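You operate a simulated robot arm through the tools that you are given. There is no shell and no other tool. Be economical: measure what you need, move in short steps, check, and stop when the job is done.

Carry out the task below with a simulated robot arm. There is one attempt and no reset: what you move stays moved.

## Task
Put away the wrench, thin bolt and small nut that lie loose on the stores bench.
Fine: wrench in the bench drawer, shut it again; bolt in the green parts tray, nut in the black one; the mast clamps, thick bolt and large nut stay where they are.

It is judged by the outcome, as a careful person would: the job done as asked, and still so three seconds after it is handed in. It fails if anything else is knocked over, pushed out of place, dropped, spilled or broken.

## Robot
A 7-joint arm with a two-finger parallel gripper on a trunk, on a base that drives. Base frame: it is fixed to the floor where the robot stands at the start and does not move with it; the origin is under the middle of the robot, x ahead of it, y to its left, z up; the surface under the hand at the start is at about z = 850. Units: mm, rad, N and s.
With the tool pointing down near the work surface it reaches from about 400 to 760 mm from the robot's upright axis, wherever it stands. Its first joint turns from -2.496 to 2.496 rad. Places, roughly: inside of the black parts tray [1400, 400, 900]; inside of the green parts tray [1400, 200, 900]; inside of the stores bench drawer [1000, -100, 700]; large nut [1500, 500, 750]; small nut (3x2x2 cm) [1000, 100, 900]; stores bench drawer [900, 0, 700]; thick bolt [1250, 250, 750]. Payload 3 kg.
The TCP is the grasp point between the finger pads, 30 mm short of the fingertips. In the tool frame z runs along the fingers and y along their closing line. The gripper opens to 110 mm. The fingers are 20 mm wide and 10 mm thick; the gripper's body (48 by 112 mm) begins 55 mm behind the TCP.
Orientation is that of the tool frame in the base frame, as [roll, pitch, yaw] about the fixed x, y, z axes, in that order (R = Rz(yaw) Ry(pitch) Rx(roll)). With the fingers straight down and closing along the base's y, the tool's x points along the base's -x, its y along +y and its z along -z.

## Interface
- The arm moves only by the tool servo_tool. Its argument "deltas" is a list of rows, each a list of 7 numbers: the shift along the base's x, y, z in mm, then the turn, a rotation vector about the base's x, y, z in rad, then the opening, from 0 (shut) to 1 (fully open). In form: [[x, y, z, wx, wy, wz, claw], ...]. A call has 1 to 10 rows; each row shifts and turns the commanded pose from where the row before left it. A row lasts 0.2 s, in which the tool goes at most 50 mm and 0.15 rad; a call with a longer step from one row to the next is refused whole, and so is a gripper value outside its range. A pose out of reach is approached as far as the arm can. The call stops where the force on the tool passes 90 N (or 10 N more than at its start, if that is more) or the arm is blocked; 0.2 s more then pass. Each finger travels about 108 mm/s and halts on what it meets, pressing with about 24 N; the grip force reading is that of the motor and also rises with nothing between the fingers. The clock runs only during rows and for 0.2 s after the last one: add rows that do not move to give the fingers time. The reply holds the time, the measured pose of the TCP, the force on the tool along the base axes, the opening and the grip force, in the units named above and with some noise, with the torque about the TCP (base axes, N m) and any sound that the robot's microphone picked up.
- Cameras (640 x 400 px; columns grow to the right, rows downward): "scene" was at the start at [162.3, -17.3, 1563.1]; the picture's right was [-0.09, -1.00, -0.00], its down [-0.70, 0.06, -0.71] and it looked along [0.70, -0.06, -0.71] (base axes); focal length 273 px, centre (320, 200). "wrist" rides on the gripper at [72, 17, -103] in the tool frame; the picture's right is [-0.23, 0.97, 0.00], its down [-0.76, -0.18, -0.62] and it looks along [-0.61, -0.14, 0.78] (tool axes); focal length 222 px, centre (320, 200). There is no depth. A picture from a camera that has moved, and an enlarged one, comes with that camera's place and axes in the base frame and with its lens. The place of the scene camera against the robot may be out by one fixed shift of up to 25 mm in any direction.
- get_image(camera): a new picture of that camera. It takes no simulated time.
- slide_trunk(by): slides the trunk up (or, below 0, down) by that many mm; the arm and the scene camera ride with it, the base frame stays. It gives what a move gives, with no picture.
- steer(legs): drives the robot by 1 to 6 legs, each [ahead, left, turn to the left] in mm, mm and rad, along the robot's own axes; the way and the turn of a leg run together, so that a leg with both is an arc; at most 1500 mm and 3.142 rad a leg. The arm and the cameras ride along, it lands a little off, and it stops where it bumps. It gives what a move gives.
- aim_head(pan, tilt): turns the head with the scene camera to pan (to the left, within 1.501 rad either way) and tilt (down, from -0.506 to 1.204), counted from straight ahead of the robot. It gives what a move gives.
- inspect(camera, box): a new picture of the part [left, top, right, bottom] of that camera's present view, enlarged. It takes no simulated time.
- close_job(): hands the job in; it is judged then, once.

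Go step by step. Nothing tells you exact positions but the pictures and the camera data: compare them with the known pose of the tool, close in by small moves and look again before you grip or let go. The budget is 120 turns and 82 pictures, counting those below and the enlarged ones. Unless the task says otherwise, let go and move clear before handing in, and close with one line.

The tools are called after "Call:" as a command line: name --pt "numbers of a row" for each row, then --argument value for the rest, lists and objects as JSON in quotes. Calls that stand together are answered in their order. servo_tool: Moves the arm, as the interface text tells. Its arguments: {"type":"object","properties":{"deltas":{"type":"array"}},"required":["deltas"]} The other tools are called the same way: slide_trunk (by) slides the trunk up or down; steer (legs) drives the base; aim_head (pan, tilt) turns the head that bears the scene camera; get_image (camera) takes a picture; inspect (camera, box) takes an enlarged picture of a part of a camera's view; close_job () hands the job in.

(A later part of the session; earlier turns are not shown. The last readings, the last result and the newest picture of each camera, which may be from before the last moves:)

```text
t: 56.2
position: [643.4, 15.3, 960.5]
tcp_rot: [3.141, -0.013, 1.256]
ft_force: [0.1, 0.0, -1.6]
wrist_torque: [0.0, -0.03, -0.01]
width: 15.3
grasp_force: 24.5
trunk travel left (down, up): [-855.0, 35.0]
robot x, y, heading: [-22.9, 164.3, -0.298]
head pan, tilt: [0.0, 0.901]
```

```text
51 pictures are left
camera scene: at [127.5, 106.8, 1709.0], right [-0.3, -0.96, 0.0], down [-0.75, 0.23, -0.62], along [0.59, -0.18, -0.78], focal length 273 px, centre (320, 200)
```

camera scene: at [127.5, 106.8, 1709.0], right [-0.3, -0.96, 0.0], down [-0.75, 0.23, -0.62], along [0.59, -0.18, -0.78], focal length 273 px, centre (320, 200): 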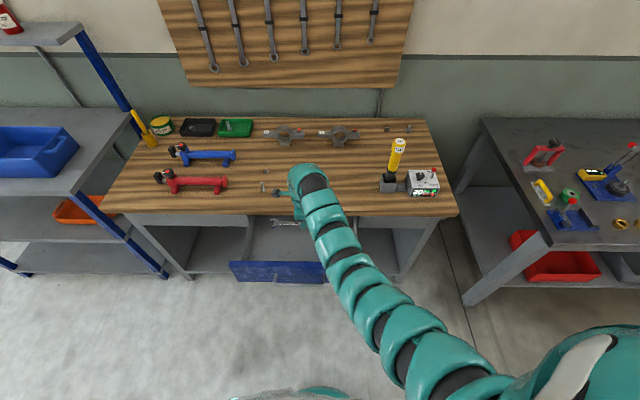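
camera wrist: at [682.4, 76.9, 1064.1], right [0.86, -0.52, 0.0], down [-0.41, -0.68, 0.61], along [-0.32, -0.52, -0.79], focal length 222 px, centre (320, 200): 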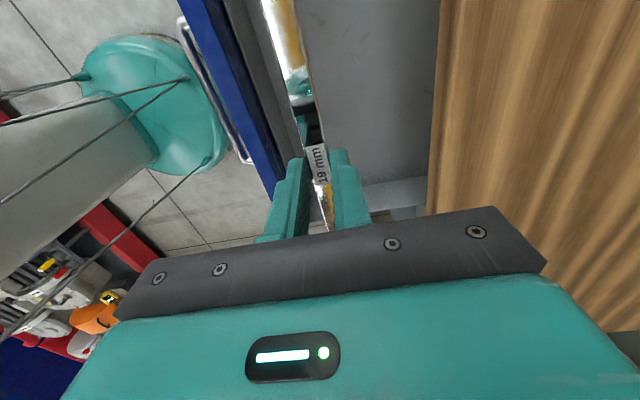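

The wrench is above the drawer; the opening runs about 540–718 in depth, so I'll shift 20 mm inward, lower with the trunk 150 mm, and look.

Call:
servo_tool --pt "11 2 0 0 0 0 0" --pt "11 2 0 0 0 0 0" --pt "0 0 0 0 0 0 0"

Call:
slide_trunk --by -110

Call:
get_image --camera "wrist"

Call:
inspect --camera "scene" --box '[200, 170, 360, 270]'

```text
t: 57.0
position: [666.6, 20.4, 962.0]
tcp_rot: [3.14, -0.014, 1.255]
ft_force: [0.8, -0.4, -1.5]
wrist_torque: [-0.03, -0.02, 0.02]
width: 15.7
grasp_force: 24.3
trunk travel left (down, up): [-855.0, 35.0]
robot x, y, heading: [-23.3, 163.0, -0.298]
head pan, tilt: [0.0, 0.901]
```

```text
t: 58.5
position: [667.0, 19.9, 850.8]
tcp_rot: [3.14, -0.013, 1.257]
ft_force: [0.2, 0.6, -1.8]
wrist_torque: [-0.01, 0.04, -0.01]
width: 15.4
grasp_force: 23.9
trunk travel left (down, up): [-745.0, 145.0]
robot x, y, heading: [-24.4, 162.6, -0.305]
head pan, tilt: [0.0, 0.901]
```

```text
50 pictures are left
camera wrist: at [704.6, 81.3, 955.1], right [0.86, -0.52, 0.0], down [-0.41, -0.68, 0.61], along [-0.32, -0.52, -0.79], focal length 222 px, centre (320, 200)
```

wrist: 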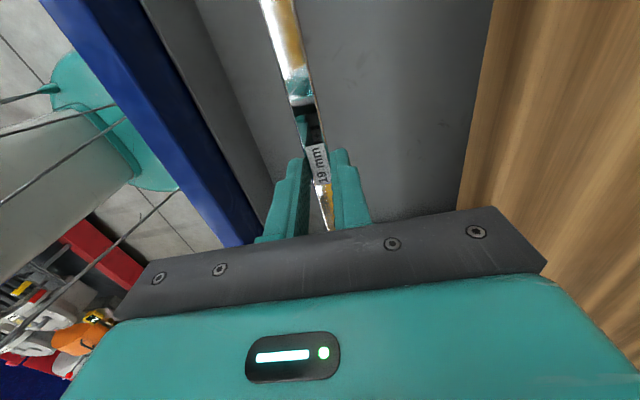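

```text
4.00 times, centred on (280, 220) of scene
camera zoom: at [127.4, 106.9, 1599.1], right [-0.3, -0.96, 0.0], down [-0.75, 0.23, -0.62], along [0.59, -0.18, -0.78], focal length 1093 px, centre (480, 120)
```

zoom: 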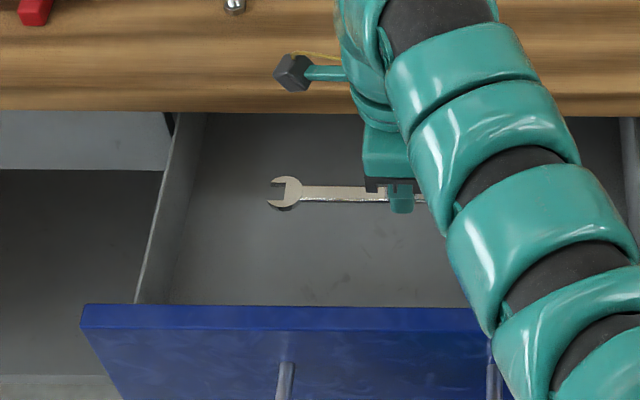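

The wrench fits inside the drawer with room on all sides. I'll lower another 70 mm, then feel for the floor.

Call:
slide_trunk --by -75

Call:
servo_tool --pt "0 0 -8 0 0 0 0" --pt "0 0 -8 0 0 0 0" --pt "0 0 0 0 0 0 0"

Call:
get_image --camera "wrist"

Call:
inspect --camera "scene" --box '[200, 150, 360, 250]'

```text
t: 59.6
position: [666.2, 18.4, 776.2]
tcp_rot: [-3.141, -0.014, 1.258]
ft_force: [0.2, -0.4, -1.7]
wrist_torque: [0.0, -0.01, 0.01]
width: 15.5
grasp_force: 24.0
trunk travel left (down, up): [-670.0, 220.0]
robot x, y, heading: [-22.1, 164.0, -0.299]
head pan, tilt: [0.0, 0.901]
```

```text
t: 60.4
position: [666.7, 19.4, 760.9]
tcp_rot: [3.14, -0.013, 1.258]
ft_force: [-0.4, 0.3, -1.7]
wrist_torque: [0.0, -0.02, 0.03]
width: 15.4
grasp_force: 24.6
trunk travel left (down, up): [-670.0, 220.0]
robot x, y, heading: [-23.1, 161.5, -0.299]
head pan, tilt: [0.0, 0.901]
```

```text
48 pictures are left
camera wrist: at [705.4, 81.7, 863.8], right [0.86, -0.52, 0.0], down [-0.41, -0.68, 0.61], along [-0.32, -0.52, -0.79], focal length 222 px, centre (320, 200)
```

wrist: 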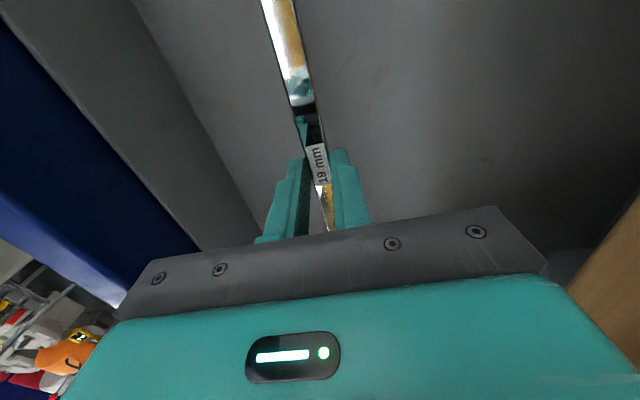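

```text
4.00 times, centred on (280, 200) of scene
camera zoom: at [127.5, 106.8, 1524.0], right [-0.3, -0.96, 0.0], down [-0.75, 0.23, -0.62], along [0.59, -0.18, -0.78], focal length 1093 px, centre (480, 200)
```

zoom: 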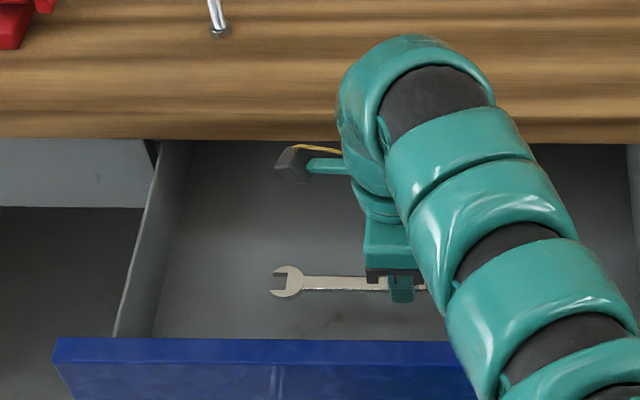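

There's no contact yet, so I'll continue down in small steps and watch the force.

Call:
servo_tool --pt "0 0 -5 0 0 0 0" --pt "0 0 -5 0 0 0 0" --pt "0 0 -5 0 0 0 0"

Call:
inspect --camera "scene" --box '[230, 180, 310, 230]'

```text
t: 61.2
position: [667.4, 18.7, 744.2]
tcp_rot: [-3.141, -0.014, 1.255]
ft_force: [0.1, -0.9, -2.4]
wrist_torque: [-0.01, -0.04, 0.01]
width: 15.3
grasp_force: 23.9
trunk travel left (down, up): [-670.0, 220.0]
robot x, y, heading: [-18.7, 163.4, -0.299]
head pan, tilt: [0.0, 0.901]
```

```text
8.00 times, centred on (270, 205) of scene
camera zoom: at [127.6, 106.8, 1524.0], right [-0.3, -0.96, 0.0], down [-0.75, 0.23, -0.62], along [0.59, -0.18, -0.78], focal length 2186 px, centre (720, 160)
```

zoom: 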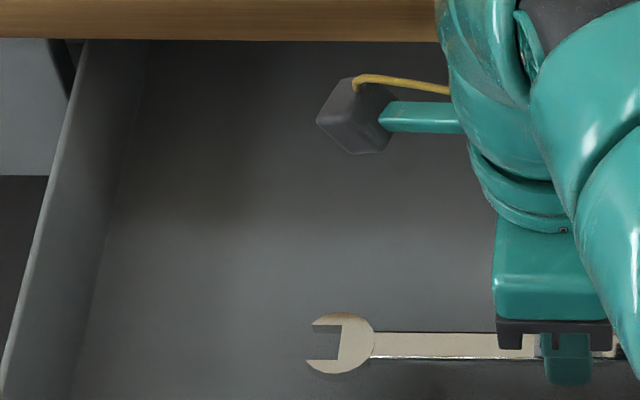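

Call:
servo_tool --pt "0 0 -4 0 0 0 0" --pt "0 0 -4 0 0 0 0" --pt "0 0 -4 0 0 0 0"

```text
t: 62.0
position: [666.4, 19.2, 732.6]
tcp_rot: [-3.141, -0.015, 1.257]
ft_force: [0.1, -0.2, -1.2]
wrist_torque: [-0.03, 0.01, 0.02]
width: 15.4
grasp_force: 23.9
trunk travel left (down, up): [-670.0, 220.0]
robot x, y, heading: [-25.3, 162.7, -0.306]
head pan, tilt: [0.0, 0.901]
```

No contact yet at tip height of about 702, so I'll continue.

Call:
servo_tool --pt "0 0 -4 0 0 0 0" --pt "0 0 -4 0 0 0 0"

Call:
get_image --camera "wrist"

```text
t: 62.6
position: [665.8, 19.0, 725.8]
tcp_rot: [3.141, -0.014, 1.256]
ft_force: [-0.6, 0.1, -1.1]
wrist_torque: [0.01, -0.01, -0.01]
width: 15.4
grasp_force: 24.1
trunk travel left (down, up): [-670.0, 220.0]
robot x, y, heading: [-21.6, 162.0, -0.299]
head pan, tilt: [0.0, 0.901]
```

```text
45 pictures are left
camera wrist: at [704.9, 80.9, 829.0], right [0.86, -0.52, 0.0], down [-0.41, -0.68, 0.61], along [-0.32, -0.52, -0.79], focal length 222 px, centre (320, 200)
```

wrist: 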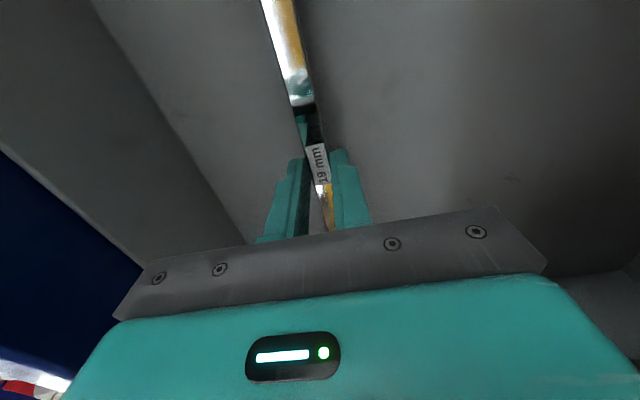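

By parallax the floor is about 685, so there are roughly 10 mm left. I'll continue gently.

Call:
servo_tool --pt "0 0 -3 0 0 0 0" --pt "0 0 -3 0 0 0 0" --pt "0 0 0 0 0 0 0"

```text
t: 63.4
position: [665.8, 17.6, 718.5]
tcp_rot: [-3.141, -0.014, 1.255]
ft_force: [-0.1, -0.8, -2.4]
wrist_torque: [-0.03, 0.05, -0.02]
width: 15.5
grasp_force: 23.5
trunk travel left (down, up): [-670.0, 220.0]
robot x, y, heading: [-21.8, 162.6, -0.303]
head pan, tilt: [0.0, 0.901]
```

Call:
servo_tool --pt "0 0 -3 0 0 0 0" --pt "0 0 -2 0 0 0 0" --pt "0 0 0 0 0 0 0"

```text
t: 64.2
position: [665.8, 18.9, 714.4]
tcp_rot: [3.14, -0.014, 1.256]
ft_force: [-0.7, -0.8, -1.3]
wrist_torque: [-0.02, -0.01, 0.04]
width: 15.5
grasp_force: 23.7
trunk travel left (down, up): [-670.0, 220.0]
robot x, y, heading: [-24.1, 165.3, -0.301]
head pan, tilt: [0.0, 0.901]
```

Call:
servo_tool --pt "0 0 -3 0 0 0 0" --pt "0 0 -3 0 0 0 0" --pt "0 0 0 0 0 0 0"

Call:
inspect --camera "scene" --box '[240, 190, 304, 230]'

```text
t: 65.0
position: [664.9, 18.3, 711.0]
tcp_rot: [3.138, -0.015, 1.256]
ft_force: [2.6, -0.1, 14.0]
wrist_torque: [-0.25, 0.02, -0.01]
width: 15.6
grasp_force: 24.0
trunk travel left (down, up): [-670.0, 220.0]
robot x, y, heading: [-23.4, 159.9, -0.304]
head pan, tilt: [0.0, 0.901]
```

```text
10.00 times, centred on (272, 210) of scene
camera zoom: at [126.1, 107.2, 1524.5], right [-0.3, -0.96, 0.0], down [-0.75, 0.23, -0.62], along [0.59, -0.18, -0.78], focal length 2733 px, centre (800, 100)
```

zoom: 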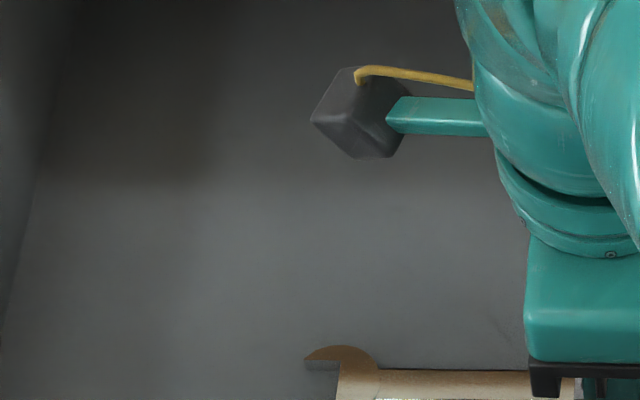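

The wrench has touched the drawer floor. I'll release with a small opening and rise.

Call:
servo_tool --pt "0 0 1 0 0 0 0.2" --pt "0 0 0 0 0 0 0.35" --pt "0 0 0 0 0 0 0.35" --pt "0 0 20 0 0 0 0.35" --pt "0 0 20 0 0 0 0.35"

Call:
get_image --camera "wrist"

```text
t: 66.2
position: [665.4, 19.2, 750.2]
tcp_rot: [3.141, -0.016, 1.257]
ft_force: [-1.4, -0.6, 0.0]
wrist_torque: [0.0, 0.02, -0.01]
width: 38.5
grasp_force: 0.1
trunk travel left (down, up): [-670.0, 220.0]
robot x, y, heading: [-18.4, 165.5, -0.296]
head pan, tilt: [0.0, 0.901]
```

```text
43 pictures are left
camera wrist: at [704.1, 81.5, 853.6], right [0.86, -0.52, 0.0], down [-0.41, -0.68, 0.61], along [-0.32, -0.52, -0.79], focal length 222 px, centre (320, 200)
```

wrist: 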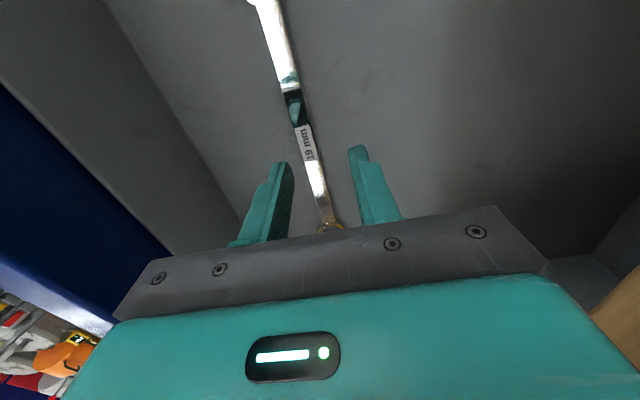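

The wrench lies flat in the drawer. I'll rise out with the trunk, back off, and pitch the hand forward again to shut the drawer by its handle.

Call:
slide_trunk --by 220

Call:
steer --legs '[[-320, 0, 0]]'

Call:
servo_tool --pt "0 0 5 -0.0425 -0.1355 0 0.6" --pt "0 0 5 -0.0425 -0.1355 0 0.6" --pt "0 0 5 -0.0425 -0.1355 0 0.6" --pt "0 0 5 -0.0425 -0.1355 0 0.6" --pt "0 0 5 -0.0425 -0.1355 0 0.6" --pt "0 0 5 -0.0425 -0.1355 0 0.6" --pt "0 0 5 -0.0425 -0.1355 0 0.6" --pt "0 0 0 -0.0425 -0.1355 0 0.6" --pt "0 0 0 -0.0425 -0.1355 0 0.6" --pt "0 0 0 -0.0425 -0.1355 0 0.6"

Call:
get_image --camera "wrist"

Call:
get_image --camera "scene"

```text
t: 68.5
position: [665.9, 18.6, 969.3]
tcp_rot: [3.14, -0.013, 1.258]
ft_force: [-0.4, -0.9, 0.3]
wrist_torque: [0.01, 0.01, 0.01]
width: 38.6
grasp_force: 0.2
trunk travel left (down, up): [-890.0, 0.0]
robot x, y, heading: [-18.9, 162.7, -0.302]
head pan, tilt: [0.0, 0.901]
```

```text
t: 70.6
position: [365.9, 116.7, 969.7]
tcp_rot: [3.141, -0.013, 1.265]
ft_force: [0.3, -0.2, -0.2]
wrist_torque: [-0.05, -0.02, -0.01]
width: 38.6
grasp_force: 0.0
trunk travel left (down, up): [-890.0, 0.0]
robot x, y, heading: [-322.2, 258.3, -0.293]
head pan, tilt: [0.0, 0.901]
```

```text
t: 72.8
position: [366.2, 116.3, 1003.3]
tcp_rot: [1.765, -0.002, 1.282]
ft_force: [-0.1, -0.5, 0.9]
wrist_torque: [0.03, 0.02, -0.02]
width: 66.1
grasp_force: 0.0
trunk travel left (down, up): [-890.0, 0.0]
robot x, y, heading: [-322.8, 252.2, -0.291]
head pan, tilt: [0.0, 0.901]
```

```text
42 pictures are left
camera wrist: at [293.8, 213.9, 1040.8], right [0.12, -0.27, 0.95], down [-0.84, -0.55, -0.06], along [0.54, -0.79, -0.29], focal length 222 px, centre (320, 200)
```

wrist: 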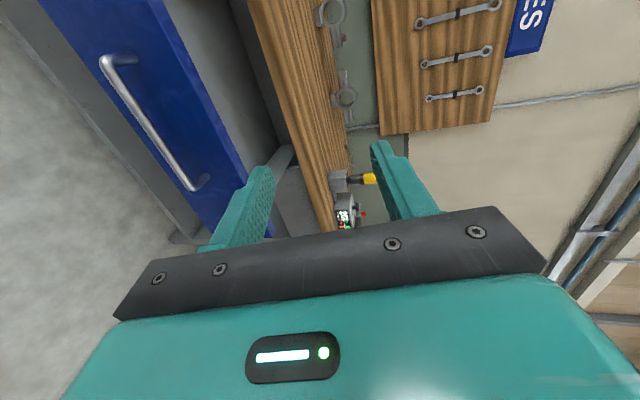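

```text
41 pictures are left
camera scene: at [-171.9, 199.5, 1744.1], right [-0.29, -0.96, 0.0], down [-0.75, 0.23, -0.62], along [0.59, -0.18, -0.78], focal length 273 px, centre (320, 200)
```

scene: 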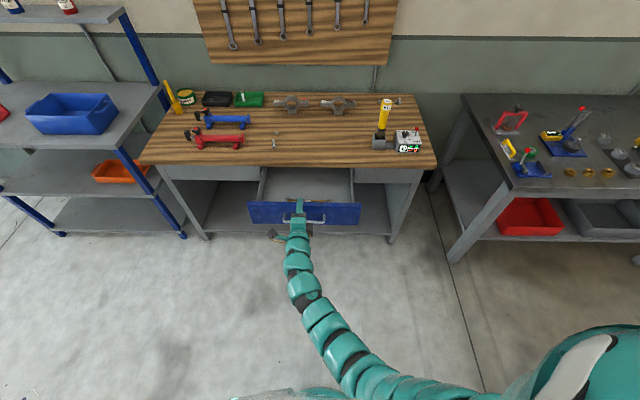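

The hand is in front of the handle line. I'll lower to handle height, drive up to the bar and look before closing.

Call:
slide_trunk --by -255

Call:
steer --legs '[[85, 0, -0.012]]'

Call:
get_image --camera "wrist"

```text
t: 75.4
position: [367.0, 117.4, 750.3]
tcp_rot: [1.769, -0.002, 1.278]
ft_force: [-0.4, 0.6, 0.2]
wrist_torque: [-0.01, 0.01, 0.05]
width: 66.0
grasp_force: 0.2
trunk travel left (down, up): [-635.0, 255.0]
robot x, y, heading: [-324.3, 254.6, -0.288]
head pan, tilt: [0.0, 0.901]
```

```text
t: 76.5
position: [449.2, 83.5, 749.3]
tcp_rot: [1.771, -0.003, 1.267]
ft_force: [0.4, -0.5, 0.2]
wrist_torque: [-0.01, 0.01, 0.01]
width: 66.2
grasp_force: 0.1
trunk travel left (down, up): [-635.0, 255.0]
robot x, y, heading: [-238.3, 228.3, -0.303]
head pan, tilt: [0.0, 0.901]
```

```text
40 pictures are left
camera wrist: at [377.1, 181.5, 785.3], right [0.11, -0.28, 0.95], down [-0.84, -0.53, -0.05], along [0.53, -0.8, -0.3], focal length 222 px, centre (320, 200)
```

wrist: 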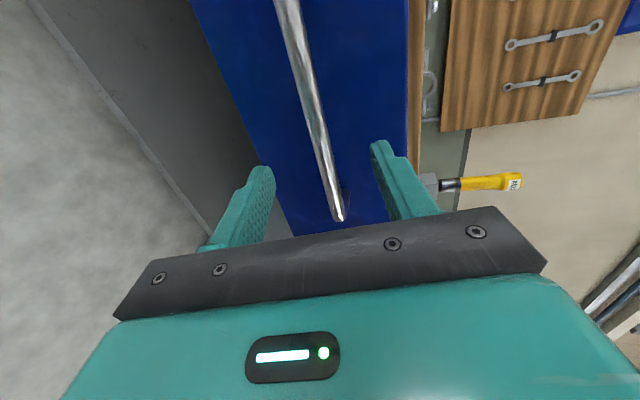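

The bar is centred between the fingers. I'll advance, grip and push the drawer in with the base.

Call:
steer --legs '[[33, 0, 0]]'

Call:
servo_tool --pt "0 0 0 0 0 0 0.3" --pt "0 0 0 0 0 0 0" --pt "0 0 0 0 0 0 0" --pt "0 0 0 0 0 0 0"

Call:
steer --legs '[[120, 0, 0], [115, 0, 0]]'

Call:
get_image --camera "scene"

```text
t: 77.4
position: [480.1, 74.1, 748.5]
tcp_rot: [1.77, -0.003, 1.267]
ft_force: [-1.2, -0.4, -0.2]
wrist_torque: [-0.04, 0.0, 0.0]
width: 66.1
grasp_force: 0.0
trunk travel left (down, up): [-635.0, 255.0]
robot x, y, heading: [-208.8, 221.6, -0.302]
head pan, tilt: [0.0, 0.901]
```

```text
t: 78.4
position: [481.1, 74.6, 745.0]
tcp_rot: [1.777, -0.005, 1.269]
ft_force: [-2.0, 2.5, -35.6]
wrist_torque: [0.37, 0.73, 0.83]
width: 13.8
grasp_force: 45.3
trunk travel left (down, up): [-635.0, 255.0]
robot x, y, heading: [-209.4, 219.1, -0.305]
head pan, tilt: [0.0, 0.901]
```

```text
t: 80.4
position: [707.6, 2.0, 743.8]
tcp_rot: [1.772, -0.006, 1.271]
ft_force: [-7.0, -28.2, -53.9]
wrist_torque: [-0.1, 1.32, -0.69]
width: 14.0
grasp_force: 44.9
trunk travel left (down, up): [-635.0, 255.0]
robot x, y, heading: [17.0, 147.6, -0.294]
head pan, tilt: [0.0, 0.901]
```

```text
39 pictures are left
camera scene: at [173.1, 88.8, 1488.1], right [-0.29, -0.96, 0.0], down [-0.75, 0.23, -0.62], along [0.59, -0.18, -0.79], focal length 273 px, centre (320, 200)
```

scene: 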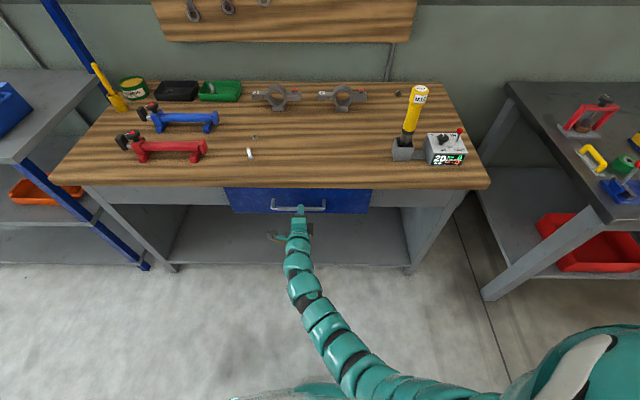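

About 15 mm remains until shut. I'll finish gently with the arm.

Call:
servo_tool --pt "4.8 -1.5 0 0 0 0 0" --pt "4.8 -1.5 0 0 0 0 0" --pt "4.8 -1.5 0 0 0 0 0" --pt "1.9 -0.6 0 0 0 0 0" --pt "0 0 0 0 0 0 0"

Call:
inspect --camera "scene" --box '[210, 150, 390, 250]'

```text
t: 81.6
position: [720.6, -1.2, 745.4]
tcp_rot: [1.775, -0.005, 1.269]
ft_force: [-4.7, -9.0, -23.0]
wrist_torque: [0.06, 0.53, 0.11]
width: 13.6
grasp_force: 44.9
trunk travel left (down, up): [-635.0, 255.0]
robot x, y, heading: [15.9, 151.3, -0.304]
head pan, tilt: [0.0, 0.901]
```

```text
3.56 times, centred on (300, 200) of scene
camera zoom: at [169.7, 91.7, 1488.7], right [-0.3, -0.96, 0.0], down [-0.75, 0.23, -0.62], along [0.59, -0.18, -0.78], focal length 972 px, centre (391, 200)
```

zoom: 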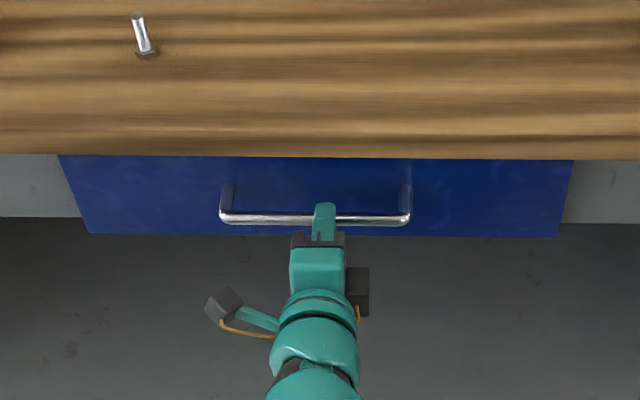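

It's almost flush. I'll push a few millimetres more to feel the stop.

Call:
servo_tool --pt "3 -1 0 0 0 0 0" --pt "3 -1 0 0 0 0 0" --pt "0 0 0 0 0 0 0"

```text
t: 82.4
position: [728.6, -3.4, 745.4]
tcp_rot: [1.776, -0.003, 1.267]
ft_force: [-3.4, -15.6, -25.0]
wrist_torque: [0.05, 0.6, -0.21]
width: 13.6
grasp_force: 45.3
trunk travel left (down, up): [-635.0, 255.0]
robot x, y, heading: [18.7, 150.3, -0.3]
head pan, tilt: [0.0, 0.901]
```

There's still no stop felt; I'll continue in small pushes.

Call:
servo_tool --pt "3 -1 0 0 0 0 0" --pt "3 -1 0 0 0 0 0" --pt "3 -1 0 0 0 0 0" --pt "0 0 0 0 0 0 0"

Call:
inspect --camera "scene" --box '[210, 150, 390, 250]'

```text
t: 83.4
position: [736.1, -2.2, 743.5]
tcp_rot: [1.779, -0.004, 1.274]
ft_force: [-40.9, 7.3, -47.3]
wrist_torque: [0.2, 1.12, -0.05]
width: 13.9
grasp_force: 45.3
trunk travel left (down, up): [-635.0, 255.0]
robot x, y, heading: [16.9, 151.7, -0.301]
head pan, tilt: [0.0, 0.901]
```

```text
3.56 times, centred on (300, 200) of scene
camera zoom: at [168.6, 93.1, 1488.5], right [-0.29, -0.96, 0.0], down [-0.75, 0.23, -0.62], along [0.59, -0.18, -0.78], focal length 972 px, centre (391, 200)
```

zoom: 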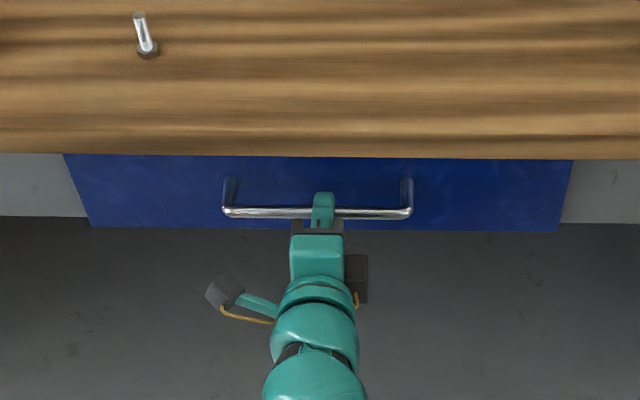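

The force rose to 41 N, so the drawer is shut. I'll release and back away.

Call:
servo_tool --pt "0 0 0 0 0 0 0.3" --pt "0 0 0 0 0 0 0.55" --pt "0 0 0 0 0 0 0.55"

Call:
steer --legs '[[-250, 0, 0]]'

Call:
slide_trunk --by 255

Call:
inspect --camera "scene" --box '[220, 120, 380, 220]'

```text
t: 84.2
position: [736.6, -4.7, 750.3]
tcp_rot: [1.77, -0.005, 1.269]
ft_force: [0.4, 0.7, 0.5]
wrist_torque: [-0.01, -0.01, 0.03]
width: 60.4
grasp_force: 0.0
trunk travel left (down, up): [-635.0, 255.0]
robot x, y, heading: [17.4, 147.9, -0.304]
head pan, tilt: [0.0, 0.901]
```

```text
t: 86.1
position: [498.4, 67.8, 748.1]
tcp_rot: [1.769, -0.003, 1.266]
ft_force: [-0.3, 0.2, -0.2]
wrist_torque: [-0.02, 0.0, -0.01]
width: 60.5
grasp_force: 0.0
trunk travel left (down, up): [-635.0, 255.0]
robot x, y, heading: [-219.1, 223.7, -0.299]
head pan, tilt: [0.0, 0.901]
```

```text
t: 88.7
position: [497.9, 68.7, 1003.3]
tcp_rot: [1.771, -0.004, 1.267]
ft_force: [-0.2, -0.3, 0.8]
wrist_torque: [0.0, 0.0, 0.01]
width: 60.4
grasp_force: 0.1
trunk travel left (down, up): [-890.0, 0.0]
robot x, y, heading: [-221.7, 223.0, -0.302]
head pan, tilt: [0.0, 0.901]
```

```text
4.00 times, centred on (300, 170) of scene
camera zoom: at [-70.8, 166.7, 1744.0], right [-0.3, -0.96, 0.0], down [-0.75, 0.23, -0.62], along [0.59, -0.18, -0.78], focal length 1093 px, centre (400, 320)
```

zoom: 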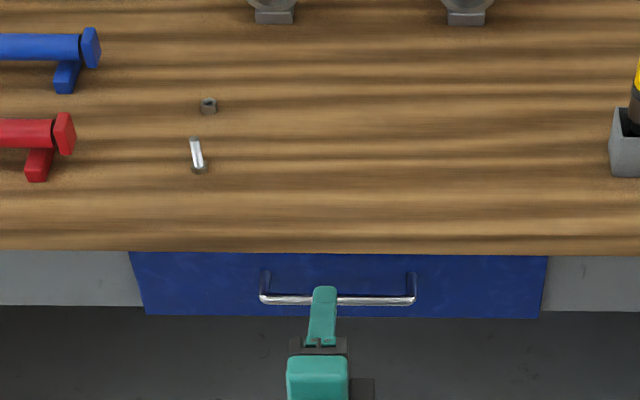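

The drawer is shut and the wrench is away. The thin bolt stands upright on its head at about depth 816, lateral 372; the nut is at about 920, 373. I'll turn the tool down and drive over the bolt.

Call:
servo_tool --pt "0 0 0 0.0414 0.1308 0 0.55" --pt "0 0 0 0.0414 0.1308 0 0.55" --pt "0 0 0 0.0414 0.1308 0 0.55" --pt "0 0 0 0.0414 0.1308 0 0.55" --pt "0 0 0 0.0414 0.1308 0 0.55" --pt "0 0 0 0.0414 0.1308 0 0.55" --pt "0 0 0 0.0414 0.1308 0 0.55" --pt "0 0 0 0.0414 0.1308 0 0.55" --pt "0 0 0 0.0414 0.1308 0 0.55" --pt "0 0 0 0.0414 0.1308 0 0.55"

Call:
steer --legs '[[200, 150, 0], [150, 0, 0]]'

Call:
get_image --camera "wrist"

Call:
get_image --camera "scene"

```text
t: 90.9
position: [493.6, 67.4, 1003.2]
tcp_rot: [-3.138, -0.005, 1.259]
ft_force: [-0.1, -0.8, -0.7]
wrist_torque: [-0.02, 0.0, -0.02]
width: 60.4
grasp_force: 0.1
out of reach, approached as far as the arm can: row 10
trunk travel left (down, up): [-890.0, 0.0]
robot x, y, heading: [-219.1, 222.0, -0.301]
head pan, tilt: [0.0, 0.901]
```

```text
t: 93.7
position: [871.2, 102.7, 1002.8]
tcp_rot: [-3.14, -0.004, 1.257]
ft_force: [0.0, 0.1, -0.2]
wrist_torque: [-0.01, 0.04, -0.05]
width: 60.5
grasp_force: 0.1
trunk travel left (down, up): [-890.0, 0.0]
robot x, y, heading: [154.4, 262.6, -0.311]
head pan, tilt: [0.0, 0.901]
```

```text
35 pictures are left
camera wrist: at [909.9, 164.3, 1106.4], right [0.86, -0.52, 0.0], down [-0.4, -0.67, 0.62], along [-0.32, -0.53, -0.78], focal length 222 px, centre (320, 200)
```

wrist: 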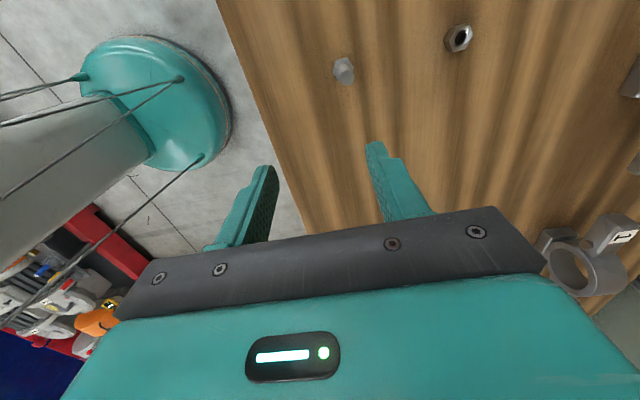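

```text
34 pictures are left
camera scene: at [307.9, 204.0, 1743.8], right [-0.3, -0.95, 0.0], down [-0.75, 0.24, -0.62], along [0.59, -0.19, -0.78], focal length 273 px, centre (320, 200)
```

scene: 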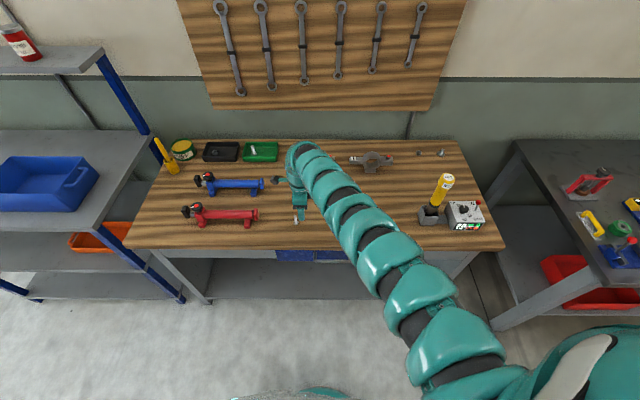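

I'll enlarge the bolt and nut in the wrist view to understand how the bolt stands.

Call:
inspect --camera "wrist" --box '[300, 10, 492, 130]'

```text
3.33 times, centred on (396, 70) of wrist
camera zoom: at [909.9, 164.3, 1106.4], right [0.86, -0.52, 0.0], down [-0.4, -0.67, 0.62], along [-0.32, -0.53, -0.78], focal length 740 px, centre (67, 633)
```

zoom: 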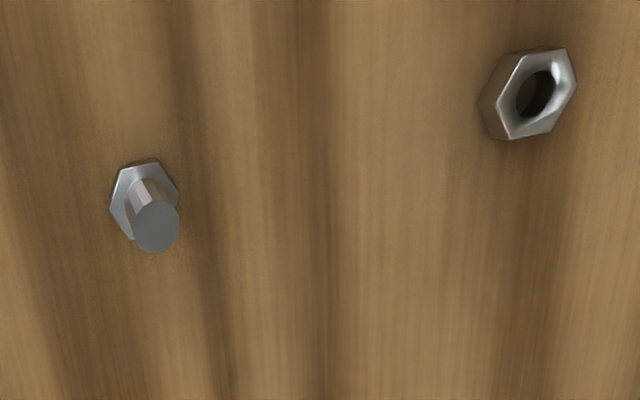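

The bolt stands at about (911, 124) with its top near z 906; the nut lies flat at about (1011, 91). I'll drive over the bolt and lower the trunk 45 mm.

Call:
steer --legs '[[75, 32, 0]]'

Call:
slide_trunk --by -40

```text
t: 94.7
position: [952.6, 111.0, 1004.3]
tcp_rot: [-3.14, -0.005, 1.257]
ft_force: [0.1, 0.6, -0.4]
wrist_torque: [-0.01, 0.04, -0.01]
width: 60.4
grasp_force: 0.2
trunk travel left (down, up): [-890.0, 0.0]
robot x, y, heading: [238.9, 272.1, -0.308]
head pan, tilt: [0.0, 0.901]
```

```text
t: 95.5
position: [950.5, 111.0, 963.7]
tcp_rot: [3.141, -0.004, 1.257]
ft_force: [0.4, 0.6, 0.3]
wrist_torque: [-0.02, 0.03, 0.01]
width: 60.4
grasp_force: 0.0
trunk travel left (down, up): [-850.0, 40.0]
robot x, y, heading: [232.2, 269.3, -0.304]
head pan, tilt: [0.0, 0.901]
```

Call:
servo_tool --pt "-20 6.5 0 0 0 0 0.5" --pt "-20 6.5 0 0 0 0 0.5" --pt "0 0 0 0 0 0 0.5"

Call:
get_image --camera "wrist"

```text
t: 96.3
position: [909.7, 122.3, 963.3]
tcp_rot: [-3.141, -0.006, 1.258]
ft_force: [0.5, -0.5, 0.8]
wrist_torque: [-0.02, 0.03, -0.02]
width: 55.0
grasp_force: 0.1
trunk travel left (down, up): [-850.0, 40.0]
robot x, y, heading: [234.5, 272.0, -0.31]
head pan, tilt: [0.0, 0.901]
```

```text
32 pictures are left
camera wrist: at [948.8, 185.2, 1067.8], right [0.86, -0.52, 0.0], down [-0.41, -0.67, 0.62], along [-0.32, -0.53, -0.79], focal length 222 px, centre (320, 200)
```

wrist: 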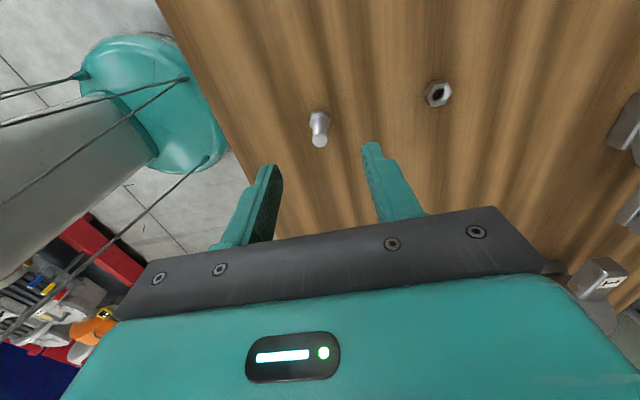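

The bolt sits almost exactly under the grasp point. I'll shift a couple of millimetres and descend around the shaft.

Call:
servo_tool --pt "2 3 0 0 0 0 0.5" --pt "0 0 -25 0 0 0 0.5" --pt "0 0 -20 0 0 0 0.5" --pt "0 0 0 0 0 0 0.5"

Call:
get_image --camera "wrist"

```text
t: 97.3
position: [911.4, 127.2, 919.2]
tcp_rot: [-3.141, -0.006, 1.257]
ft_force: [0.6, 0.4, 0.0]
wrist_torque: [-0.01, -0.04, 0.0]
width: 54.9
grasp_force: 0.1
trunk travel left (down, up): [-850.0, 40.0]
robot x, y, heading: [232.9, 272.5, -0.304]
head pan, tilt: [0.0, 0.901]
```

```text
31 pictures are left
camera wrist: at [950.4, 190.0, 1022.1], right [0.86, -0.52, 0.0], down [-0.41, -0.67, 0.62], along [-0.32, -0.53, -0.79], focal length 222 px, centre (320, 200)
```

wrist: 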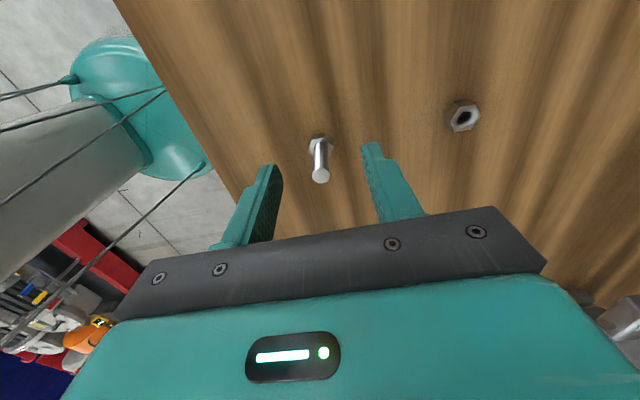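

Call:
servo_tool --pt "1.5 3 -15 0 0 0 0.5" --pt "0 0 -12 0 0 0 0.5" --pt "0 0 0 0 0 0 0.3" --pt "0 0 0 0 0 0 0.1" --pt "0 0 0 0 0 0 0" --pt "0 0 0 0 0 0 0"

Call:
get_image --camera "wrist"

```text
t: 98.8
position: [914.0, 130.0, 892.0]
tcp_rot: [3.141, -0.005, 1.257]
ft_force: [0.1, 0.3, -0.6]
wrist_torque: [0.0, 0.0, -0.02]
width: 10.9
grasp_force: 24.1
trunk travel left (down, up): [-850.0, 40.0]
robot x, y, heading: [239.3, 271.9, -0.306]
head pan, tilt: [0.0, 0.901]
```

```text
30 pictures are left
camera wrist: at [952.0, 192.2, 995.3], right [0.86, -0.52, 0.0], down [-0.41, -0.67, 0.62], along [-0.32, -0.53, -0.79], focal length 222 px, centre (320, 200)
```

wrist: 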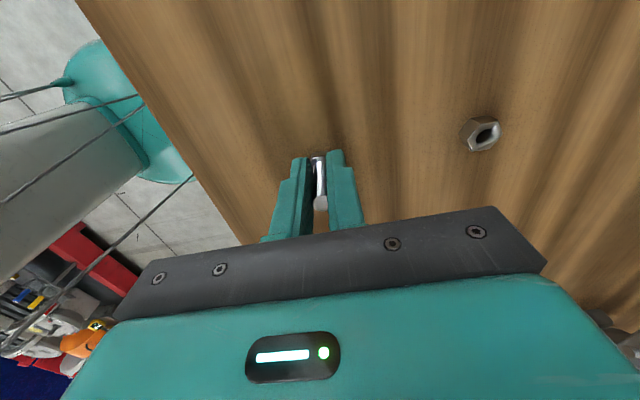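

The bolt is held at 10.9 mm width with its head bottom about 42 mm below the TCP. I'll lift it high and look at the trays.

Call:
servo_tool --pt "0 0 25 0 0 0 0" --pt "0 0 40 0 0 0 0" --pt "0 0 40 0 0 0 0" --pt "0 0 20 0 0 0 0"

Call:
slide_trunk --by 40

Call:
inspect --camera "scene" --box '[160, 110, 320, 210]'

```text
t: 99.8
position: [914.6, 128.8, 1016.5]
tcp_rot: [-3.14, -0.003, 1.258]
ft_force: [0.6, 0.9, -0.3]
wrist_torque: [0.02, -0.03, 0.04]
width: 10.6
grasp_force: 24.0
trunk travel left (down, up): [-850.0, 40.0]
robot x, y, heading: [237.9, 268.5, -0.303]
head pan, tilt: [0.0, 0.901]
```

```text
t: 100.6
position: [915.7, 128.8, 1057.6]
tcp_rot: [-3.141, -0.004, 1.256]
ft_force: [-0.9, -0.6, -0.5]
wrist_torque: [-0.03, 0.02, -0.03]
width: 10.5
grasp_force: 23.8
trunk travel left (down, up): [-890.0, 0.0]
robot x, y, heading: [235.7, 267.9, -0.304]
head pan, tilt: [0.0, 0.901]
```

```text
4.00 times, centred on (240, 160) of scene
camera zoom: at [386.9, 212.9, 1744.1], right [-0.3, -0.95, 0.0], down [-0.75, 0.24, -0.62], along [0.59, -0.19, -0.78], focal length 1093 px, centre (640, 360)
```

zoom: 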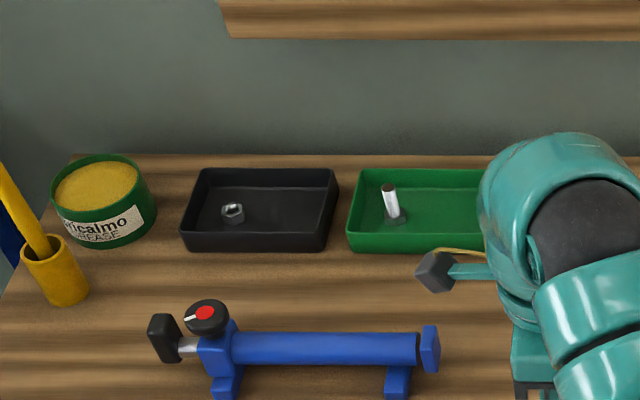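

The green tray spans roughly depth 1185–1285, with the thick bolt left of its centre, so I'll aim for its free right half. I'll drive closer with the bolt high and then check base clearance against the bench.

Call:
steer --legs '[[0, 155, 0], [200, 0, 0]]'

Call:
aim_head --pan 0.0 --tilt 1.2

Call:
get_image --camera "scene"

Call:
get_image --camera "wrist"

```text
t: 103.2
position: [1152.4, 210.0, 1056.7]
tcp_rot: [-3.14, -0.006, 1.252]
ft_force: [-0.6, -0.1, -1.3]
wrist_torque: [0.0, 0.03, 0.02]
width: 11.0
grasp_force: 23.9
trunk travel left (down, up): [-890.0, 0.0]
robot x, y, heading: [471.1, 353.5, -0.308]
head pan, tilt: [0.0, 0.901]
```

```text
t: 104.0
position: [1151.4, 208.7, 1057.9]
tcp_rot: [3.141, -0.006, 1.251]
ft_force: [0.7, -0.1, -0.3]
wrist_torque: [0.02, 0.02, -0.01]
width: 10.7
grasp_force: 24.0
trunk travel left (down, up): [-890.0, 0.0]
robot x, y, heading: [474.0, 357.7, -0.308]
head pan, tilt: [0.0, 1.201]
```

```text
28 pictures are left
camera scene: at [605.4, 303.2, 1724.3], right [-0.31, -0.95, 0.0], down [-0.89, 0.29, -0.36], along [0.35, -0.11, -0.93], focal length 273 px, centre (320, 200)
```

scene: 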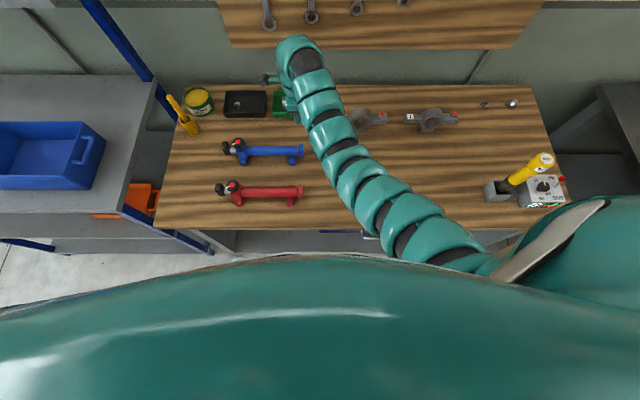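

```text
27 pictures are left
camera wrist: at [1190.4, 272.1, 1160.0], right [0.85, -0.52, 0.0], down [-0.41, -0.67, 0.62], along [-0.32, -0.53, -0.79], focal length 222 px, centre (320, 200)
```

wrist: 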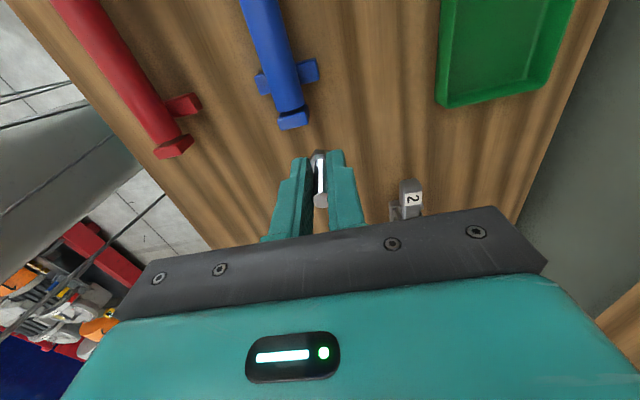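

The base still has room; by the wrist view the green tray's right edge is near lateral 490 and its depth range 1200–1292, so I'll aim for (1246, 535). I'll rebalance the trunk and arm for longer reach and creep forward.

Call:
servo_tool --pt "0 0 30 0 0 0 0" --pt "0 0 30 0 0 0 0" --pt "0 0 30 0 0 0 0"

Call:
slide_trunk --by -140

Call:
steer --legs '[[45, 0, 0]]'

```text
t: 104.8
position: [1151.2, 208.0, 1145.7]
tcp_rot: [-3.14, -0.005, 1.252]
ft_force: [0.4, -0.8, -0.2]
wrist_torque: [0.01, -0.03, 0.01]
width: 10.9
grasp_force: 23.5
trunk travel left (down, up): [-890.0, 0.0]
robot x, y, heading: [474.5, 357.6, -0.309]
head pan, tilt: [0.0, 1.201]
```

```text
t: 106.4
position: [1152.6, 209.0, 1006.7]
tcp_rot: [3.142, -0.005, 1.252]
ft_force: [-0.5, 0.1, -0.8]
wrist_torque: [0.02, 0.0, 0.01]
width: 11.2
grasp_force: 23.8
trunk travel left (down, up): [-750.0, 140.0]
robot x, y, heading: [475.6, 356.2, -0.313]
head pan, tilt: [0.0, 1.201]
```

```text
t: 107.3
position: [1195.8, 193.9, 1003.6]
tcp_rot: [-3.139, -0.005, 1.251]
ft_force: [-0.4, -0.5, -1.3]
wrist_torque: [0.02, 0.03, 0.01]
width: 11.0
grasp_force: 23.7
trunk travel left (down, up): [-750.0, 140.0]
robot x, y, heading: [515.5, 340.2, -0.314]
head pan, tilt: [0.0, 1.201]
```

No bump. Now I'll reach forward toward the tray with a slight forward tilt.

Call:
servo_tool --pt "15.4 -6 0 -0.0091 -0.0286 0 0" --pt "15.4 -6 0 -0.0091 -0.0286 0 0" --pt "15.4 -6 0 -0.0091 -0.0286 0 0" --pt "15.4 -6 0 -0.0091 -0.0286 0 0" --pt "15.4 -6 0 -0.0091 -0.0286 0 0" --pt "15.4 -6 0 -0.0091 -0.0286 0 0" --pt "15.4 -6 0 -0.0091 -0.0286 0 0" --pt "15.4 -6 0 -0.0091 -0.0286 0 0"

Call:
get_image --camera "wrist"

```text
t: 109.1
position: [1316.9, 146.0, 1007.1]
tcp_rot: [2.903, -0.007, 1.251]
ft_force: [0.3, -0.3, 0.5]
wrist_torque: [0.01, 0.01, -0.01]
width: 10.7
grasp_force: 24.0
trunk travel left (down, up): [-750.0, 140.0]
robot x, y, heading: [516.8, 344.6, -0.312]
head pan, tilt: [0.0, 1.201]
```

```text
26 pictures are left
camera wrist: at [1331.9, 215.5, 1111.5], right [0.83, -0.51, 0.23], down [-0.54, -0.63, 0.56], along [-0.14, -0.59, -0.8], focal length 222 px, centre (320, 200)
```

wrist: 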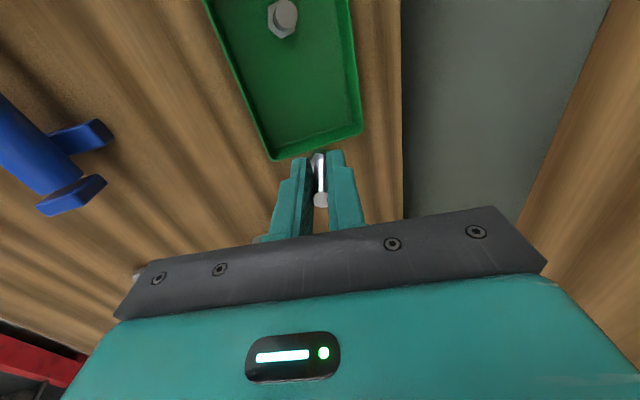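

I can see the tray well: interior right edge near lateral 505, depth 1187–1285, thick bolt near (1229, 617). I'll shift to (1228, 545) and lower with the trunk.

Call:
servo_tool --pt "9.3 1.3 0 0 0 0 0" --pt "9.3 1.2 0 0 0 0 0" --pt "0 0 0 0 0 0 0"

Call:
slide_trunk --by -80

Call:
get_image --camera "wrist"

Call:
aim_head --pan 0.0 --tilt 0.9

Call:
get_image --camera "scene"

```text
t: 109.9
position: [1317.1, 145.9, 1007.0]
tcp_rot: [2.902, -0.009, 1.254]
ft_force: [-0.1, 0.6, 0.1]
wrist_torque: [-0.03, 0.02, 0.02]
width: 10.6
grasp_force: 24.2
out of reach, approached as far as the arm can: row 1, 2
trunk travel left (down, up): [-750.0, 140.0]
robot x, y, heading: [513.7, 339.4, -0.311]
head pan, tilt: [0.0, 1.201]
```

```text
t: 111.1
position: [1317.1, 145.6, 927.3]
tcp_rot: [2.902, -0.01, 1.251]
ft_force: [0.6, -0.8, -0.9]
wrist_torque: [0.0, -0.02, -0.07]
width: 10.9
grasp_force: 24.2
trunk travel left (down, up): [-670.0, 220.0]
robot x, y, heading: [518.3, 340.2, -0.312]
head pan, tilt: [0.0, 1.201]
```

```text
25 pictures are left
camera wrist: at [1331.8, 215.9, 1031.8], right [0.83, -0.51, 0.23], down [-0.54, -0.63, 0.56], along [-0.14, -0.59, -0.8], focal length 222 px, centre (320, 200)
```

wrist: 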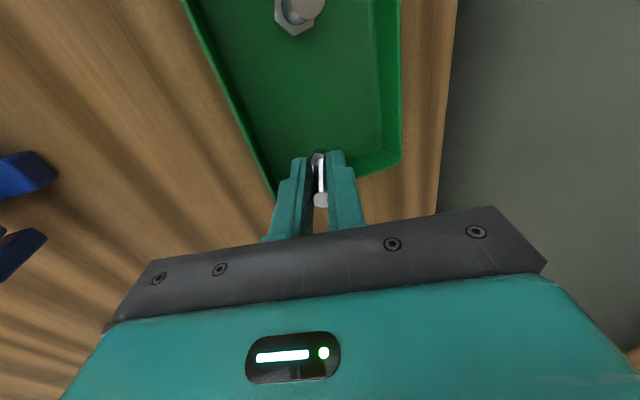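

```text
t: 111.9
position: [1317.6, 146.5, 927.0]
tcp_rot: [2.903, -0.01, 1.253]
ft_force: [0.5, 0.5, -0.8]
wrist_torque: [0.0, -0.03, 0.0]
width: 10.7
grasp_force: 23.6
trunk travel left (down, up): [-670.0, 220.0]
robot x, y, heading: [520.2, 342.6, -0.311]
head pan, tilt: [0.0, 0.901]
```

```text
24 pictures are left
camera scene: at [666.9, 283.5, 1524.0], right [-0.31, -0.95, 0.0], down [-0.75, 0.24, -0.62], along [0.59, -0.19, -0.78], focal length 273 px, centre (320, 200)
```

scene: 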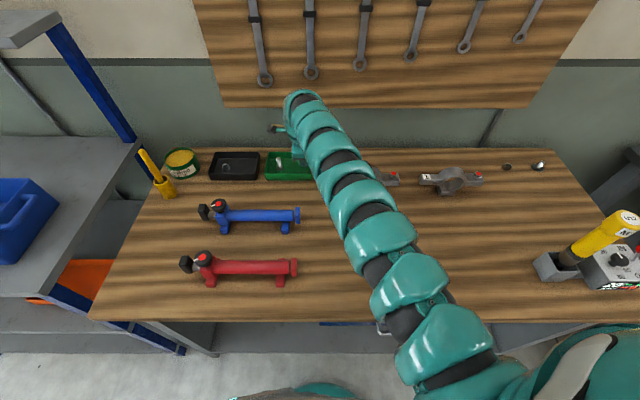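

The bolt is inside the tray area but a little close to the front wall and right side. I'll nudge the base forward 15 mm and left 6 mm, then lower to the floor.

Call:
steer --legs '[[15, 6, 0]]'

Call:
slide_trunk --by -22

Call:
get_image --camera "wrist"

```text
t: 112.7
position: [1335.1, 147.2, 926.2]
tcp_rot: [2.904, -0.007, 1.254]
ft_force: [0.2, -0.2, -0.8]
wrist_torque: [-0.05, 0.0, 0.02]
width: 10.7
grasp_force: 24.0
trunk travel left (down, up): [-670.0, 220.0]
robot x, y, heading: [532.4, 342.6, -0.304]
head pan, tilt: [0.0, 0.901]
```

```text
t: 113.4
position: [1333.2, 146.7, 905.8]
tcp_rot: [2.904, -0.009, 1.254]
ft_force: [-0.7, -1.6, 0.1]
wrist_torque: [-0.02, -0.01, 0.02]
width: 10.7
grasp_force: 24.4
trunk travel left (down, up): [-648.0, 242.0]
robot x, y, heading: [537.9, 340.3, -0.314]
head pan, tilt: [0.0, 0.901]
```

```text
23 pictures are left
camera wrist: at [1347.8, 217.1, 1009.8], right [0.83, -0.51, 0.23], down [-0.54, -0.63, 0.56], along [-0.14, -0.59, -0.8], focal length 222 px, centre (320, 200)
```

wrist: 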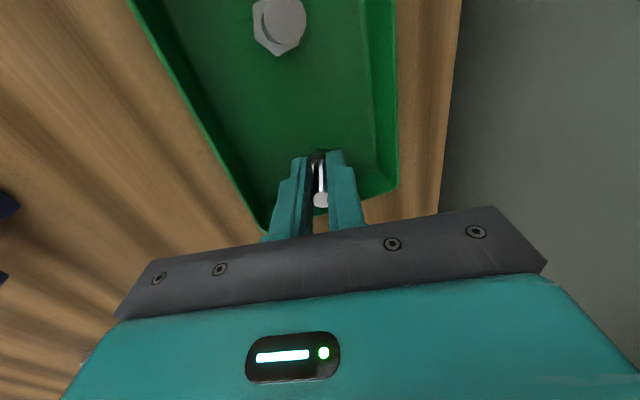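

It's well centred in the free half. I'll lower in small steps and feel for the floor.

Call:
slide_trunk --by -6

Call:
slide_trunk --by -3

```text
t: 113.9
position: [1333.0, 146.2, 900.5]
tcp_rot: [2.9, -0.01, 1.254]
ft_force: [1.2, -0.3, 7.1]
wrist_torque: [-0.06, -0.03, 0.02]
width: 11.0
grasp_force: 24.0
trunk travel left (down, up): [-642.0, 248.0]
robot x, y, heading: [536.8, 341.6, -0.312]
head pan, tilt: [0.0, 0.901]
```

```text
t: 114.4
position: [1332.3, 146.5, 898.8]
tcp_rot: [2.896, -0.008, 1.253]
ft_force: [5.7, -1.3, 15.9]
wrist_torque: [-0.15, -0.25, 0.04]
width: 11.0
grasp_force: 24.4
trunk travel left (down, up): [-639.0, 251.0]
robot x, y, heading: [534.2, 341.2, -0.312]
head pan, tilt: [0.0, 0.901]
```

The bolt touches the tray floor. I'll open gently and rise.

Call:
servo_tool --pt "0 0 0 0 0 0 0.15" --pt "0 0 0 0 0 0 0.25" --pt "0 0 0 0 0 0 0.36" --pt "0 0 0 0 0 0 0.36"

Call:
get_image --camera "wrist"

```text
t: 115.4
position: [1332.8, 146.3, 895.9]
tcp_rot: [2.901, -0.009, 1.253]
ft_force: [0.1, 0.1, -0.2]
wrist_torque: [-0.01, 0.02, -0.04]
width: 39.6
grasp_force: 0.0
trunk travel left (down, up): [-639.0, 251.0]
robot x, y, heading: [531.8, 344.0, -0.31]
head pan, tilt: [0.0, 0.901]
```

```text
22 pictures are left
camera wrist: at [1348.2, 217.0, 1000.3], right [0.83, -0.51, 0.23], down [-0.54, -0.63, 0.56], along [-0.14, -0.59, -0.8], focal length 222 px, centre (320, 200)
```

wrist: 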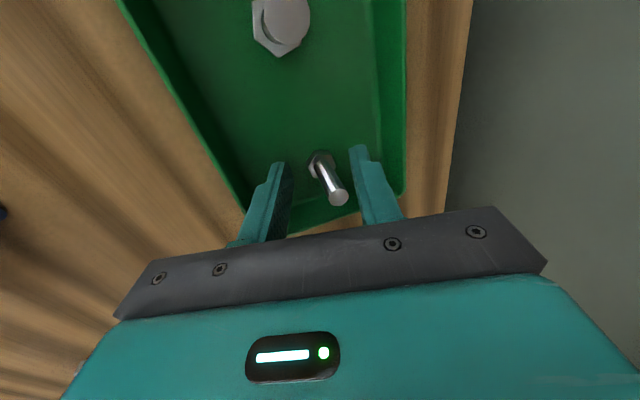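

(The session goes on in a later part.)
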